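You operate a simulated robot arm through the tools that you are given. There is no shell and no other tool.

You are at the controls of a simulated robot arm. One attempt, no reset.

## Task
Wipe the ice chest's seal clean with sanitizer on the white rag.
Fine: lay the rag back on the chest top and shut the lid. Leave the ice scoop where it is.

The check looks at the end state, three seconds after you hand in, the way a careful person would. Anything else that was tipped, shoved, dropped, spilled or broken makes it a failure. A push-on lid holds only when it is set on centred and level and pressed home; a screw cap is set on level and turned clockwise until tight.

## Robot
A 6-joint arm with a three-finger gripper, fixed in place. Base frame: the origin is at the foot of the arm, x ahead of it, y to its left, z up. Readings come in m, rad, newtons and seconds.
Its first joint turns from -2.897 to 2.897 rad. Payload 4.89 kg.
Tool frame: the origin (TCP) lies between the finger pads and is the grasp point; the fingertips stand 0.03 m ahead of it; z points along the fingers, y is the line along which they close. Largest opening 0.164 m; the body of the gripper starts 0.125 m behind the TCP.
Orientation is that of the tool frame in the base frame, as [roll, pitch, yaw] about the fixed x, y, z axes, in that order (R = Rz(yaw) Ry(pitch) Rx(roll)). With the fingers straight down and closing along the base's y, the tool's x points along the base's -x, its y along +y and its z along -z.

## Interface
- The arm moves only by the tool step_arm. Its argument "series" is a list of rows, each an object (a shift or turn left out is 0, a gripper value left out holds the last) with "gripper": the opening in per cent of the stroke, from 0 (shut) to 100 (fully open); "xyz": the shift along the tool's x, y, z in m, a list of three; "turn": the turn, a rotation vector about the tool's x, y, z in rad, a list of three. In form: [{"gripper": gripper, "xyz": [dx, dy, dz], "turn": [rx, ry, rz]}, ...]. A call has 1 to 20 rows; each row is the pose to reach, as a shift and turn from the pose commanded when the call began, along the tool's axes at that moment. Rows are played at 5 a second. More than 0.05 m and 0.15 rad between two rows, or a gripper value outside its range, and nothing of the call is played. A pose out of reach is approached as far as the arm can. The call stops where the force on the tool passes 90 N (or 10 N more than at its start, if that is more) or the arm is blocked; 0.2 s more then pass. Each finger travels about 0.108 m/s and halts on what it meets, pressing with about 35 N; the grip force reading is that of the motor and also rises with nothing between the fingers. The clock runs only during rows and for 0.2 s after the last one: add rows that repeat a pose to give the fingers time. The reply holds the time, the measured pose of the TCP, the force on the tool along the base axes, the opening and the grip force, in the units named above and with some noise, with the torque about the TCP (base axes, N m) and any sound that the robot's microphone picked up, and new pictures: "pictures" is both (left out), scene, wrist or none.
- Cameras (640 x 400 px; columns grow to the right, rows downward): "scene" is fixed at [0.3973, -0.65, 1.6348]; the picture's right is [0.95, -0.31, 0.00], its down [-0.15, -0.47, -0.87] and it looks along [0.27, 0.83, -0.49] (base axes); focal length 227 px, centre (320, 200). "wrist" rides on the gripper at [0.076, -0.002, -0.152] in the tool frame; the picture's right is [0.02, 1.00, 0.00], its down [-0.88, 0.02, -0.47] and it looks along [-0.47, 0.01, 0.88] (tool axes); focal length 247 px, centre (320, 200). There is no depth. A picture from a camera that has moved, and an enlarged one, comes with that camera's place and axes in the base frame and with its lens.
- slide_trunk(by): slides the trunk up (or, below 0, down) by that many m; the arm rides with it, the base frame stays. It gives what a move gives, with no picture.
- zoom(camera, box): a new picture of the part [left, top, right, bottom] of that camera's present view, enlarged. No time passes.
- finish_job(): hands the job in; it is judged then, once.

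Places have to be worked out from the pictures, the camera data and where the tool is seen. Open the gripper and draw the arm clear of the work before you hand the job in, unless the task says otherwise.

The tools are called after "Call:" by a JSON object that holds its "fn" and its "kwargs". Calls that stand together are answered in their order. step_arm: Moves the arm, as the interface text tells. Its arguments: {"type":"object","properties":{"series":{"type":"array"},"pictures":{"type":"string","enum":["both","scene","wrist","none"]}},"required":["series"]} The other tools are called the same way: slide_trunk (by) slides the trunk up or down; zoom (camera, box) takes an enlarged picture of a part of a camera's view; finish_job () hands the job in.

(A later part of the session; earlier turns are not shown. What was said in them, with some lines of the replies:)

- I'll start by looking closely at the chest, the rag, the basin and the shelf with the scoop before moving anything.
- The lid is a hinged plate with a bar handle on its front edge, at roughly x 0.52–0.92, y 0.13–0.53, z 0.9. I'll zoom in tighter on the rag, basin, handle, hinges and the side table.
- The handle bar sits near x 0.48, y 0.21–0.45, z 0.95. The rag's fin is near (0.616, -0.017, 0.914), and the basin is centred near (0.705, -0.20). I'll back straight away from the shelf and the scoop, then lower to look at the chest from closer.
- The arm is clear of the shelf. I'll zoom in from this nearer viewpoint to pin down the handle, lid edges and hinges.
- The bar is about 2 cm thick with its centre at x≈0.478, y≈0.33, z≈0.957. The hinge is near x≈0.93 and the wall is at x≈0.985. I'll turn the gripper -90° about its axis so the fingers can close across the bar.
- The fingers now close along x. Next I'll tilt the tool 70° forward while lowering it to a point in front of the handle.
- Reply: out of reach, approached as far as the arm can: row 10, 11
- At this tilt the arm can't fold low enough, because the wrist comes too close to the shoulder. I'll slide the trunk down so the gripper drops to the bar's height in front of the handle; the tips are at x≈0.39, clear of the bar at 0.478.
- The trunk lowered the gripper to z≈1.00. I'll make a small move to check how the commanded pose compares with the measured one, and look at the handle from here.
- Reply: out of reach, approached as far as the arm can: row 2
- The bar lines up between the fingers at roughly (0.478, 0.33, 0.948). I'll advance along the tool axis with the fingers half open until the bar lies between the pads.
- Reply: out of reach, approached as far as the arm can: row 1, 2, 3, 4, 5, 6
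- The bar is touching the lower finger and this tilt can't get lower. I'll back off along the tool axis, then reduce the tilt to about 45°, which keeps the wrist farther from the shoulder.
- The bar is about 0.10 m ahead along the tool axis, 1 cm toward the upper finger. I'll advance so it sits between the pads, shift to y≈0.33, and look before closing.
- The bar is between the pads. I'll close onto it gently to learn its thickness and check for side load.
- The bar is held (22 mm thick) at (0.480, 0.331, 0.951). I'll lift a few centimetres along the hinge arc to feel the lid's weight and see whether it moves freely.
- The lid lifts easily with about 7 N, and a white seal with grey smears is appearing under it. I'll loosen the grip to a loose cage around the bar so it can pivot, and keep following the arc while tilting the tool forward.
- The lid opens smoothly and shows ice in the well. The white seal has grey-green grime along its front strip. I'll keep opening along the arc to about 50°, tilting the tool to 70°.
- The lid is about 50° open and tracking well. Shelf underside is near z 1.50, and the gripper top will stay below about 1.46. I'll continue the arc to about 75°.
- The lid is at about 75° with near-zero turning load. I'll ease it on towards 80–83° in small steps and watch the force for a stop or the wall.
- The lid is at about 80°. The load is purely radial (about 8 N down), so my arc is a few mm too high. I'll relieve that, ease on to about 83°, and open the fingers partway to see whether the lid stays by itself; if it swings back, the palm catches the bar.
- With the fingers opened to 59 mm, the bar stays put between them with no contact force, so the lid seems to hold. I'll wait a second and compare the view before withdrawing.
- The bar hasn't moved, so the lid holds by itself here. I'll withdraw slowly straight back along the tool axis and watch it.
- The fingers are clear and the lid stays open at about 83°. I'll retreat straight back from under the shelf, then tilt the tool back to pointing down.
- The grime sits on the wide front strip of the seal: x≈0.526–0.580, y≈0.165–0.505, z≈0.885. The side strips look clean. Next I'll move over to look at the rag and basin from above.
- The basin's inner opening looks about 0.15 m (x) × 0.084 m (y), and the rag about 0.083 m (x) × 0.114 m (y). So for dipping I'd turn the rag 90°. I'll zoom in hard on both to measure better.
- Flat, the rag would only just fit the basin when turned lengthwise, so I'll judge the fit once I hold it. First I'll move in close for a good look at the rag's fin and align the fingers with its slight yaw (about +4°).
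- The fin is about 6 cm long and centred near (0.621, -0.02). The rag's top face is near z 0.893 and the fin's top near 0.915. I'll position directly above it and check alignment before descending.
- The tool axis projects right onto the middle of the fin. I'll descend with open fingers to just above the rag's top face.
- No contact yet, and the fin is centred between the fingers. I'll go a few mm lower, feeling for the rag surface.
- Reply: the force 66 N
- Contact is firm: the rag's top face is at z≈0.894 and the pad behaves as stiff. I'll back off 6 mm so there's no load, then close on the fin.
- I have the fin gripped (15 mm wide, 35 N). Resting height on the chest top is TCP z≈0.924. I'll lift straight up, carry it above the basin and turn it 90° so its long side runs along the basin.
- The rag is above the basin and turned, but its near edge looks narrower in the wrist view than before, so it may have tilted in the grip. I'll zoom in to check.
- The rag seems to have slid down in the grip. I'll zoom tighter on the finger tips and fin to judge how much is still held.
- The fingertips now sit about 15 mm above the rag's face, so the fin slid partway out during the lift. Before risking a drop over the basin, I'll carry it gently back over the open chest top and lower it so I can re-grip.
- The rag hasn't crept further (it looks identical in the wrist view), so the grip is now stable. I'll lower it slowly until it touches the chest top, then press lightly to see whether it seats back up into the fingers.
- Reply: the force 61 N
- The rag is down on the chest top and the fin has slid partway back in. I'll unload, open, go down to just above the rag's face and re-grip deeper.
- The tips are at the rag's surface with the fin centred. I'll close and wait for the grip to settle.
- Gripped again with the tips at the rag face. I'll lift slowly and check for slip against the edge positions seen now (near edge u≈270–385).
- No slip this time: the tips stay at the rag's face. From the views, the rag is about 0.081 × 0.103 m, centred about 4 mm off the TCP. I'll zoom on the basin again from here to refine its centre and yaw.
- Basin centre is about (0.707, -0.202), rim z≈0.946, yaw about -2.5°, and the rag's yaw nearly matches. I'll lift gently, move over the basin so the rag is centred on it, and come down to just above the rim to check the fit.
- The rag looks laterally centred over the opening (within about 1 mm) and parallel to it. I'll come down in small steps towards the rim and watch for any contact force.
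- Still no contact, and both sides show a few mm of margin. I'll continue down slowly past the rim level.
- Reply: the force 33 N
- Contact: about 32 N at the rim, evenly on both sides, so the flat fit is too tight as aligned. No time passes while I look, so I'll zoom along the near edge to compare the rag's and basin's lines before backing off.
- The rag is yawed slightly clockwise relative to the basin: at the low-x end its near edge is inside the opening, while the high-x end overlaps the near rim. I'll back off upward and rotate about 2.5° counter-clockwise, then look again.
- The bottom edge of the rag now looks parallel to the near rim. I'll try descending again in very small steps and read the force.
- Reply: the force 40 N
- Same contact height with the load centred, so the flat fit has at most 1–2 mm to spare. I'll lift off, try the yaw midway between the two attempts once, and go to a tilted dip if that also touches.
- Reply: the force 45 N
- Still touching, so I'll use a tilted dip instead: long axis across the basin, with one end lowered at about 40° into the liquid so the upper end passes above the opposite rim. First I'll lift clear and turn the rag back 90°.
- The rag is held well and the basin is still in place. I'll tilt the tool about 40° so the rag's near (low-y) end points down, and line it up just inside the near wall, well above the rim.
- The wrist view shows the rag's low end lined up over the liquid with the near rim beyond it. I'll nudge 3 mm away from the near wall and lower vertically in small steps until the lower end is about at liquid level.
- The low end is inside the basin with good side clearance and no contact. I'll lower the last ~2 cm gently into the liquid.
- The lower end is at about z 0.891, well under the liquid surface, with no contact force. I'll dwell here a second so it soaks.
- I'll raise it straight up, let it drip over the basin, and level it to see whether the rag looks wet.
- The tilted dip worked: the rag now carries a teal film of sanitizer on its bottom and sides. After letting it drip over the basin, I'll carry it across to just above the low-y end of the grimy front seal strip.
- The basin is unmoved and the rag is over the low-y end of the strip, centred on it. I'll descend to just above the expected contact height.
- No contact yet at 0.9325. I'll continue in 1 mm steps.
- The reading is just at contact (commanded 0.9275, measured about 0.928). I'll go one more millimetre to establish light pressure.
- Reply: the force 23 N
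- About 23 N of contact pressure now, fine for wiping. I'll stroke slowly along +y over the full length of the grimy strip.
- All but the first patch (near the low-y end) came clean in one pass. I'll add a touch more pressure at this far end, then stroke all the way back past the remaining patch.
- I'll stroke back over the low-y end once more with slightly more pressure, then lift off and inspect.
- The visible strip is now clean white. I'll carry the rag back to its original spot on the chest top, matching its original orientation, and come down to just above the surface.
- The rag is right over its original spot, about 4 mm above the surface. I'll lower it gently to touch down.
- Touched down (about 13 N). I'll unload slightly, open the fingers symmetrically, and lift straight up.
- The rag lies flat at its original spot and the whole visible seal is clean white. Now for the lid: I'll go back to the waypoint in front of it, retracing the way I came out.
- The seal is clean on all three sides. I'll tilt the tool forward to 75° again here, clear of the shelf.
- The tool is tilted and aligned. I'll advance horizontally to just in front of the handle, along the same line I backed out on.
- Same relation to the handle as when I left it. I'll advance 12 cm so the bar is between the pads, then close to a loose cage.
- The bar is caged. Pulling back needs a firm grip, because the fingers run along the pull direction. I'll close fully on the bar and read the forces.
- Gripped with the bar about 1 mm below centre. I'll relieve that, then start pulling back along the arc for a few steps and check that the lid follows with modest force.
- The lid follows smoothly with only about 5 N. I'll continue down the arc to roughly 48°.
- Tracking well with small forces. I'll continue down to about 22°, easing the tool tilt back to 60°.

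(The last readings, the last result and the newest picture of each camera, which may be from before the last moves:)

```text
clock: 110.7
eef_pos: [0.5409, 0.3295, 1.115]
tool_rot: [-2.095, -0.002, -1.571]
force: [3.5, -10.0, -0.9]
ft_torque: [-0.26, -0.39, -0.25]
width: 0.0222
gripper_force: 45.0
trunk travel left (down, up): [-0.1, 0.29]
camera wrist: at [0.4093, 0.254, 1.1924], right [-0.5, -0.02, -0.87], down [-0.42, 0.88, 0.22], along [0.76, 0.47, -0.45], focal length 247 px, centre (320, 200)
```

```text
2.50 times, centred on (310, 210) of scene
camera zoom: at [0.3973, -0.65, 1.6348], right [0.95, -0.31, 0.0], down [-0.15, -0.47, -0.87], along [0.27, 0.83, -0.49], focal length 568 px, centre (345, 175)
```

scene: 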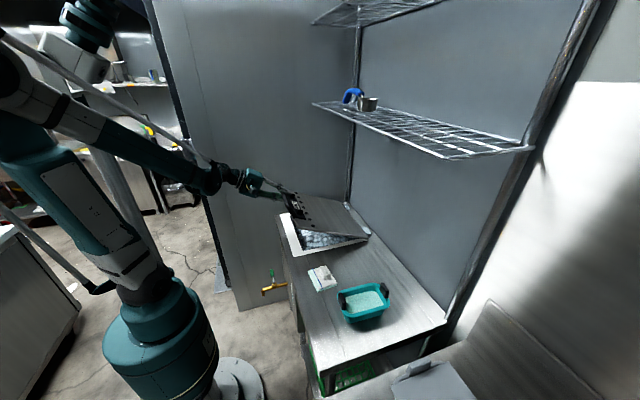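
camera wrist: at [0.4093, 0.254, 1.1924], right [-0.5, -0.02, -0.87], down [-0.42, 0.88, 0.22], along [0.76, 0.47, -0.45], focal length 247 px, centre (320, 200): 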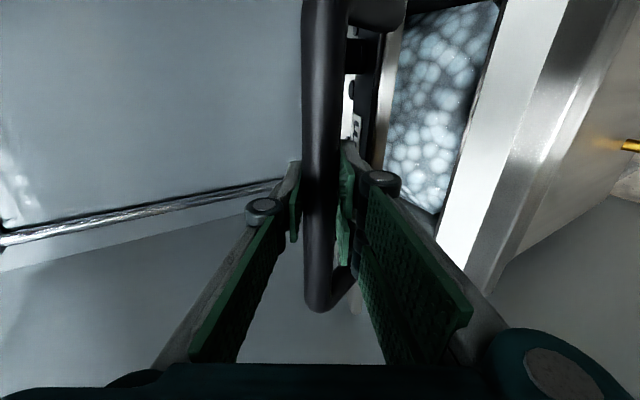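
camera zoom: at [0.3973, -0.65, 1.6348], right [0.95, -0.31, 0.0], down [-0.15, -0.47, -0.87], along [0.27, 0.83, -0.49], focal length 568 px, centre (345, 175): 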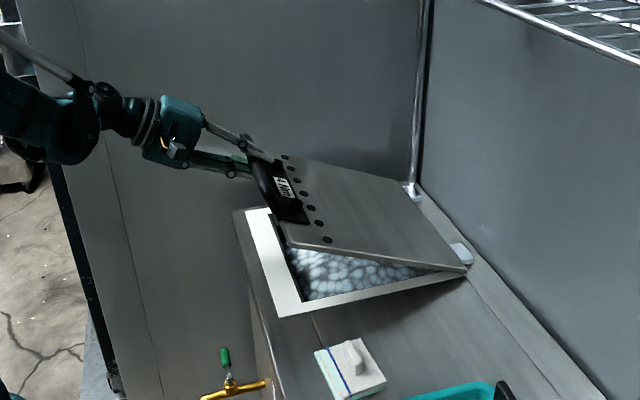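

Nearly there; the rag and basin are clear of the lid. I'll continue to about 3° open with the tool back at 45°.

Call:
{"fn": "step_arm", "kwargs": {"series": [{"gripper": 4, "xyz": [0, 0.0237, -0.0022], "turn": [-0.0374, 0, 0]}, {"xyz": [0, 0.0463, -0.0007], "turn": [-0.0748, 0, 0]}, {"xyz": [0, 0.0687, 0.0018], "turn": [-0.1122, 0, 0]}, {"xyz": [0, 0.0912, 0.0054], "turn": [-0.1496, 0, 0]}, {"xyz": [0, 0.1132, 0.0102], "turn": [-0.187, 0, 0]}, {"xyz": [0, 0.1307, 0.0147], "turn": [-0.2244, 0, 0]}, {"xyz": [0, 0.1482, 0.0201], "turn": [-0.262, 0, 0]}]}}

Call:
{"fn": "zoom", "kwargs": {"camera": "scene", "box": [240, 170, 400, 290]}}

```text
clock: 112.3
eef_pos: [0.4826, 0.3304, 0.9744]
tool_rot: [-2.359, -0.001, -1.571]
force: [5.3, 2.5, -0.5]
ft_torque: [-0.16, -0.3, -0.1]
width: 0.0226
gripper_force: 45.0
trunk travel left (down, up): [-0.1, 0.29]
camera wrist: at [0.3764, 0.2544, 1.0838], right [-0.71, -0.02, -0.71], down [-0.35, 0.88, 0.32], along [0.61, 0.47, -0.63], focal length 247 px, centre (320, 200)
```

scene: 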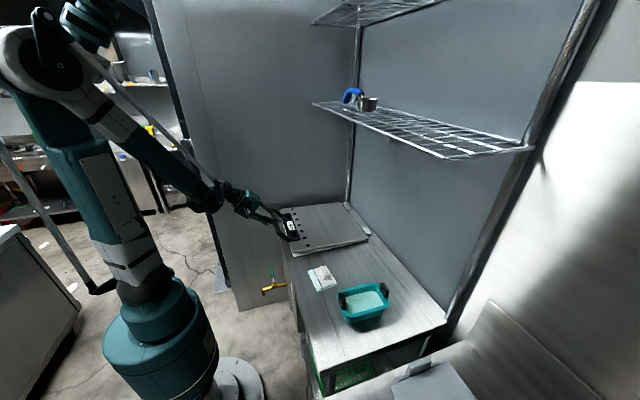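
wrist: 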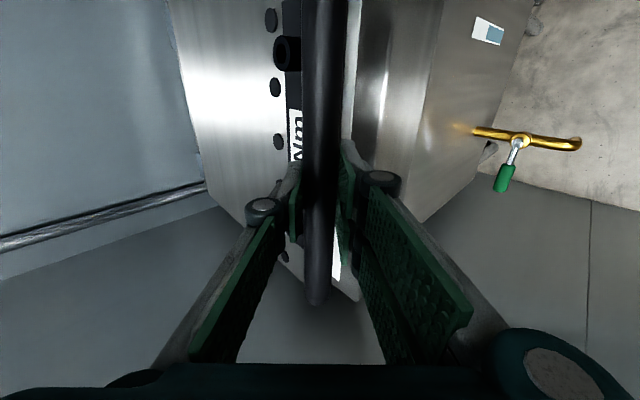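

```text
3.33 times, centred on (320, 230) of scene
camera zoom: at [0.3973, -0.65, 1.6348], right [0.95, -0.31, 0.0], down [-0.15, -0.47, -0.87], along [0.27, 0.83, -0.49], focal length 758 px, centre (320, 100)
```

zoom: 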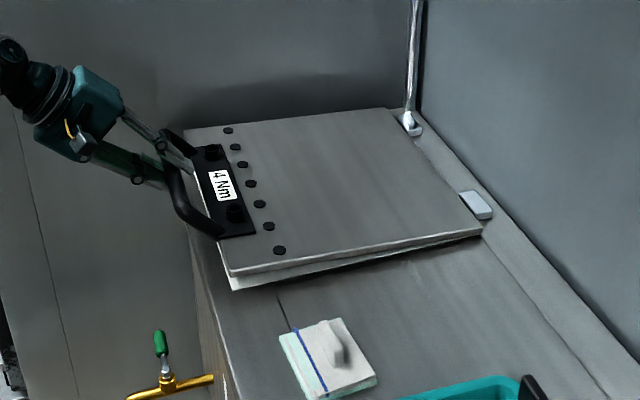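

About 2.3 cm left at the handle. I'll lower the last bit slowly until the lid seats.

Call:
{"fn": "step_arm", "kwargs": {"series": [{"gripper": 4, "xyz": [0, 0.0045, 0.0038]}, {"xyz": [0, 0.009, 0.0076]}, {"xyz": [0, 0.0126, 0.0107]}, {"xyz": [0, 0.0155, 0.0132]}, {"xyz": [0, 0.018, 0.0153]}], "pictures": "none"}}

Call:
{"fn": "zoom", "kwargs": {"camera": "scene", "box": [270, 195, 382, 265]}}

```text
clock: 113.5
eef_pos: [0.4797, 0.3306, 0.9526]
tool_rot: [-2.356, -0.002, -1.571]
force: [-41.6, 7.7, 1.8]
ft_torque: [0.42, 0.16, 0.44]
width: 0.0223
gripper_force: 44.8
trunk travel left (down, up): [-0.1, 0.29]
```

```text
5.71 times, centred on (326, 230) of scene
camera zoom: at [0.3973, -0.65, 1.6348], right [0.95, -0.31, 0.0], down [-0.15, -0.47, -0.87], along [0.27, 0.83, -0.49], focal length 1299 px, centre (286, 29)
```

zoom: 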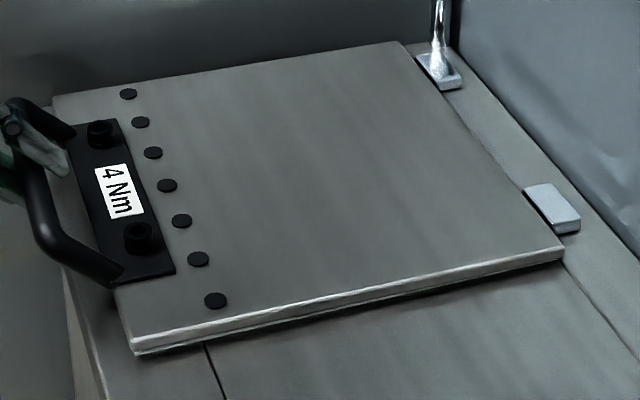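

The lid looks seated, but there's a sideways load of about 42 N. I'll relieve it by 1–2 mm and press down slightly to confirm the lid is fully home.

Call:
{"fn": "step_arm", "kwargs": {"series": [{"gripper": 4, "xyz": [0, 0.0012, -0.001]}, {"xyz": [0, 0.0025, 0.0003]}, {"xyz": [0, 0.0025, 0.0003]}], "pictures": "none"}}

```text
clock: 114.3
eef_pos: [0.4797, 0.3295, 0.951]
tool_rot: [-2.356, 0.0, -1.574]
force: [-18.4, 2.5, 0.4]
ft_torque: [-0.16, -0.07, -0.12]
width: 0.0224
gripper_force: 45.6
trunk travel left (down, up): [-0.1, 0.29]
```

Now at z 0.951, the same handle height as when it was shut originally. One more small press to feel the stop.

Call:
{"fn": "step_arm", "kwargs": {"series": [{"gripper": 4, "xyz": [0, 0.001, 0.0002]}, {"xyz": [0, 0.002, 0.0004]}, {"xyz": [0, 0.002, 0.0004]}], "pictures": "none"}}

```text
clock: 115.1
eef_pos: [0.4799, 0.3294, 0.9485]
tool_rot: [-2.357, 0.001, -1.57]
force: [-6.6, 7.5, -2.3]
ft_torque: [0.04, -0.12, 0.01]
width: 0.0225
gripper_force: 44.8
trunk travel left (down, up): [-0.1, 0.29]
```

It still moved down without a stop, so I'll continue in small steps until I feel solid resistance.

Call:
{"fn": "step_arm", "kwargs": {"series": [{"gripper": 4, "xyz": [0, 0.001, 0.0006]}, {"xyz": [0, 0.0018, 0.0012]}, {"xyz": [0, 0.0018, 0.0012]}], "pictures": "none"}}

Call:
{"fn": "zoom", "kwargs": {"camera": "scene", "box": [270, 195, 382, 265]}}

```text
clock: 115.9
eef_pos: [0.4797, 0.3302, 0.9478]
tool_rot: [-2.353, 0.001, -1.57]
force: [5.7, 11.4, 39.7]
ft_torque: [-0.22, -0.14, -0.24]
width: 0.0221
gripper_force: 44.5
trunk travel left (down, up): [-0.1, 0.29]
```

```text
5.71 times, centred on (326, 230) of scene
camera zoom: at [0.3973, -0.65, 1.6348], right [0.95, -0.31, 0.0], down [-0.15, -0.47, -0.87], along [0.27, 0.83, -0.49], focal length 1299 px, centre (286, 29)
```

zoom: 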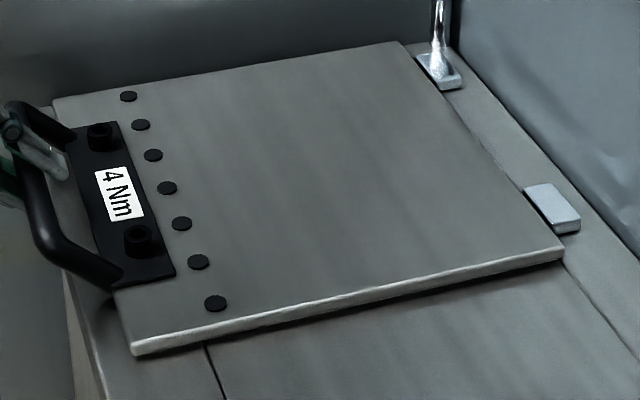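

Solid stop now, about 40 N, and the seam line under the lid has vanished, matching the original closed look. I'll unload slightly, open the fingers, and withdraw along the tool axis.

Call:
{"fn": "step_arm", "kwargs": {"series": [{"gripper": 4, "xyz": [0, -0.0008, -0.0008]}, {"gripper": 18, "xyz": [0, -0.0008, -0.0008]}, {"gripper": 34, "xyz": [0, -0.0008, -0.0008]}, {"gripper": 48, "xyz": [0, -0.0008, -0.0008]}, {"gripper": 48, "xyz": [0, -0.0008, -0.0008]}]}}

Call:
{"fn": "zoom", "kwargs": {"camera": "scene", "box": [230, 180, 390, 280]}}

```text
clock: 117.1
eef_pos: [0.4791, 0.3297, 0.9483]
tool_rot: [-2.358, 0.0, -1.57]
force: [-0.2, -0.3, 0.1]
ft_torque: [0.0, 0.04, 0.01]
width: 0.0787
gripper_force: 0.1
trunk travel left (down, up): [-0.1, 0.29]
camera wrist: at [0.3725, 0.254, 1.0571], right [-0.71, -0.02, -0.71], down [-0.35, 0.88, 0.32], along [0.62, 0.47, -0.63], focal length 247 px, centre (320, 200)
```

scene: 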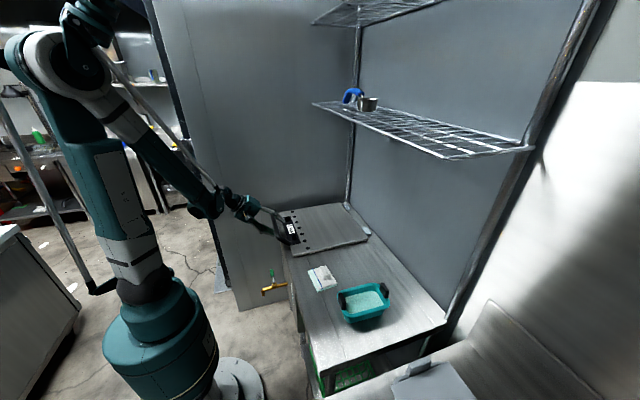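
wrist: 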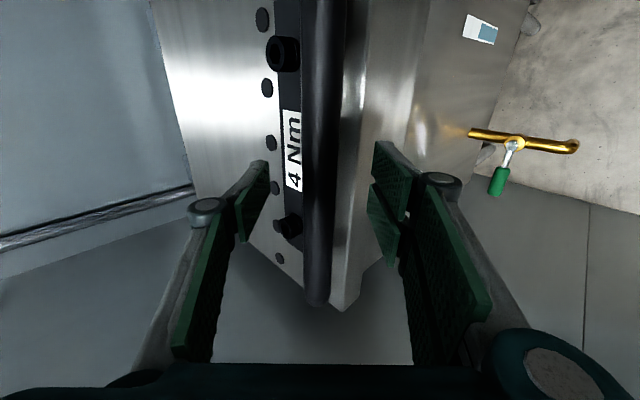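

```text
4.00 times, centred on (310, 230) of scene
camera zoom: at [0.3973, -0.65, 1.6348], right [0.95, -0.31, 0.0], down [-0.15, -0.47, -0.87], along [0.27, 0.83, -0.49], focal length 909 px, centre (360, 80)
```

zoom: 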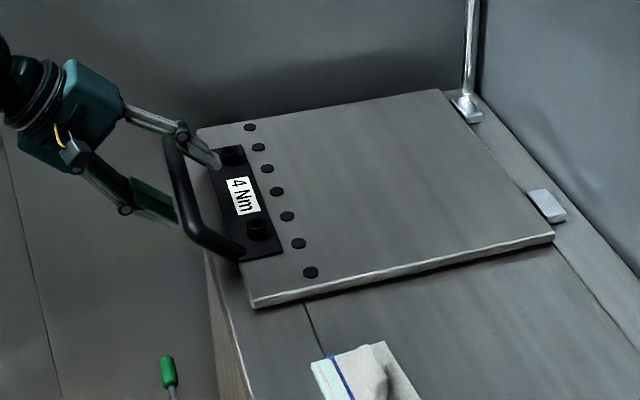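

The fingers are open and clear of the bar, with the lid flat and shut. I'll withdraw along the tool axis, then rise away from the work.

Call:
{"fn": "step_arm", "kwargs": {"series": [{"gripper": 48, "xyz": [0, 0, -0.02]}, {"xyz": [0, 0, -0.045]}, {"xyz": [0, 0, -0.075]}, {"xyz": [0, 0, -0.105]}, {"xyz": [0, -0.02, -0.13]}, {"xyz": [0, -0.05, -0.155]}, {"xyz": [0, -0.08, -0.18]}, {"xyz": [0, -0.11, -0.205]}, {"xyz": [0, -0.14, -0.23]}, {"xyz": [0, -0.17, -0.25]}]}}

Call:
{"fn": "zoom", "kwargs": {"camera": "scene", "box": [250, 190, 420, 340]}}

Call:
{"fn": "zoom", "kwargs": {"camera": "scene", "box": [300, 70, 420, 145]}}

```text
clock: 119.3
eef_pos: [0.4188, 0.3296, 1.2487]
tool_rot: [-2.358, 0.0, -1.572]
force: [1.4, 0.3, -0.7]
ft_torque: [-0.04, 0.02, -0.02]
width: 0.0789
gripper_force: 0.0
trunk travel left (down, up): [-0.1, 0.29]
camera wrist: at [0.3124, 0.2536, 1.3578], right [-0.71, -0.02, -0.71], down [-0.35, 0.88, 0.32], along [0.62, 0.47, -0.63], focal length 247 px, centre (320, 200)
```

scene: 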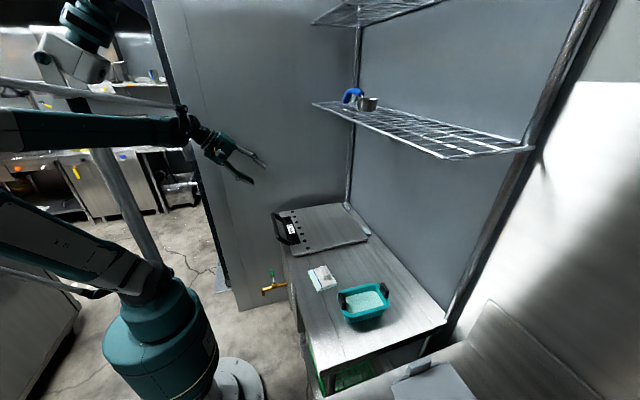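
wrist: 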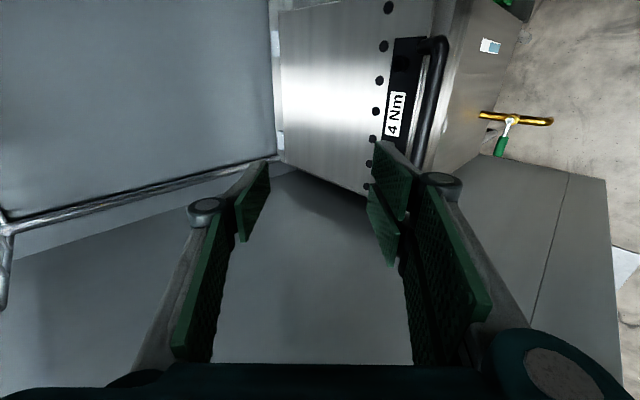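

```text
2.67 times, centred on (335, 265) of scene
camera zoom: at [0.3973, -0.65, 1.6348], right [0.95, -0.31, 0.0], down [-0.15, -0.47, -0.87], along [0.27, 0.83, -0.49], focal length 606 px, centre (280, 27)
```

zoom: 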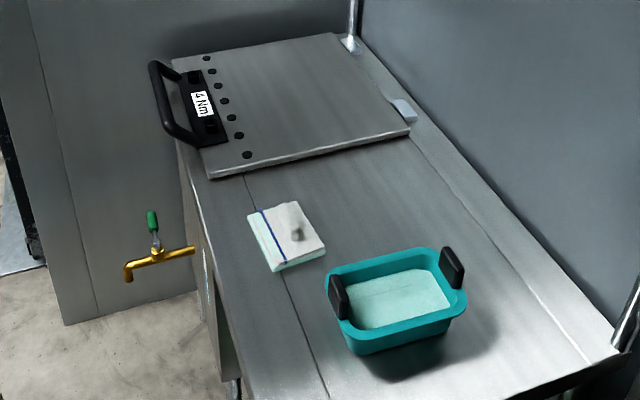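

```text
5.33 times, centred on (360, 108) of scene
camera zoom: at [0.3973, -0.65, 1.6348], right [0.95, -0.31, 0.0], down [-0.15, -0.47, -0.87], along [0.27, 0.83, -0.49], focal length 1212 px, centre (107, 693)
```

zoom: 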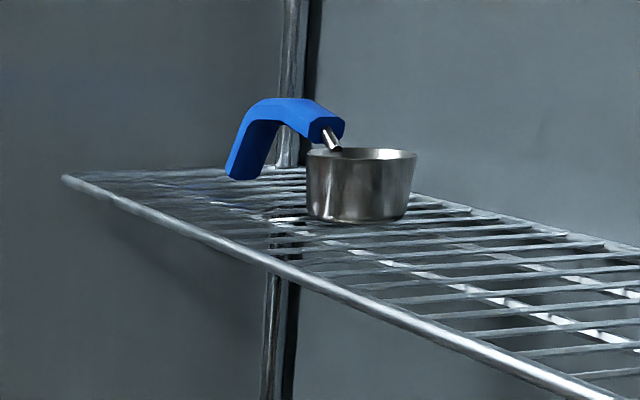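

Everything looks in place. One last close look at the closed lid, using the same framing as my first picture, to confirm it's fully flush.

Call:
{"fn": "zoom", "kwargs": {"camera": "scene", "box": [260, 190, 388, 270]}}

Call:
{"fn": "zoom", "kwargs": {"camera": "scene", "box": [290, 250, 418, 330]}}

```text
5.00 times, centred on (324, 230) of scene
camera zoom: at [0.3973, -0.65, 1.6348], right [0.95, -0.31, 0.0], down [-0.15, -0.47, -0.87], along [0.27, 0.83, -0.49], focal length 1136 px, centre (300, 50)
```

zoom: 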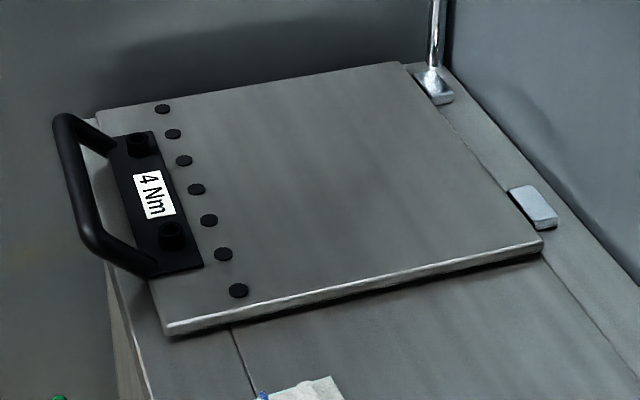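

```text
5.00 times, centred on (354, 290) of scene
camera zoom: at [0.3973, -0.65, 1.6348], right [0.95, -0.31, 0.0], down [-0.15, -0.47, -0.87], along [0.27, 0.83, -0.49], focal length 1136 px, centre (150, -250)
```

zoom: 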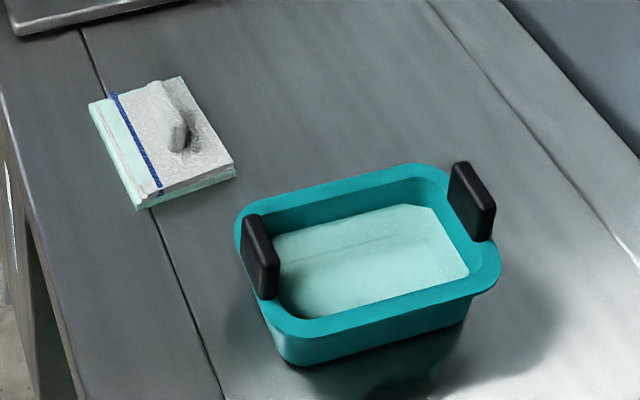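

The lid matches its original closed picture, the basin hasn't moved, and the rag lies flat where it was. The scoop is untouched, the gripper is open and the arm is clear, so I'm handing in.

Call:
{"fn": "finish_job", "kwargs": {}}

```text
The job is handed in.
```

The job is handed in. The seal is wiped clean, the rag is back on the chest top, the lid is shut and the scoop was never touched.

- **Seal:** the grime was all on the wide front strip. It came off in three strokes with the wet rag, and I saw all three white strips clean before closing the lid.
- **Rag:** it would not fit flat into the sanitizer basin, so I dipped one end at a tilt. That left a visible film of sanitizer on its bottom and sides. It now lies flat where it started.
- **Lid:** I pressed it down until it met a solid stop, and it looks the same as it did closed at the start.
- **Basin:** the rag pressed on the rim three times, at about 32–45 N, while I tried to fit it flat. The basin shows no shift in the before and after pictures.

The first lift of the rag slipped partway in the grip, so I set it down on the chest top and gripped it again before dipping. The gripper is open and the arm is clear of the work.
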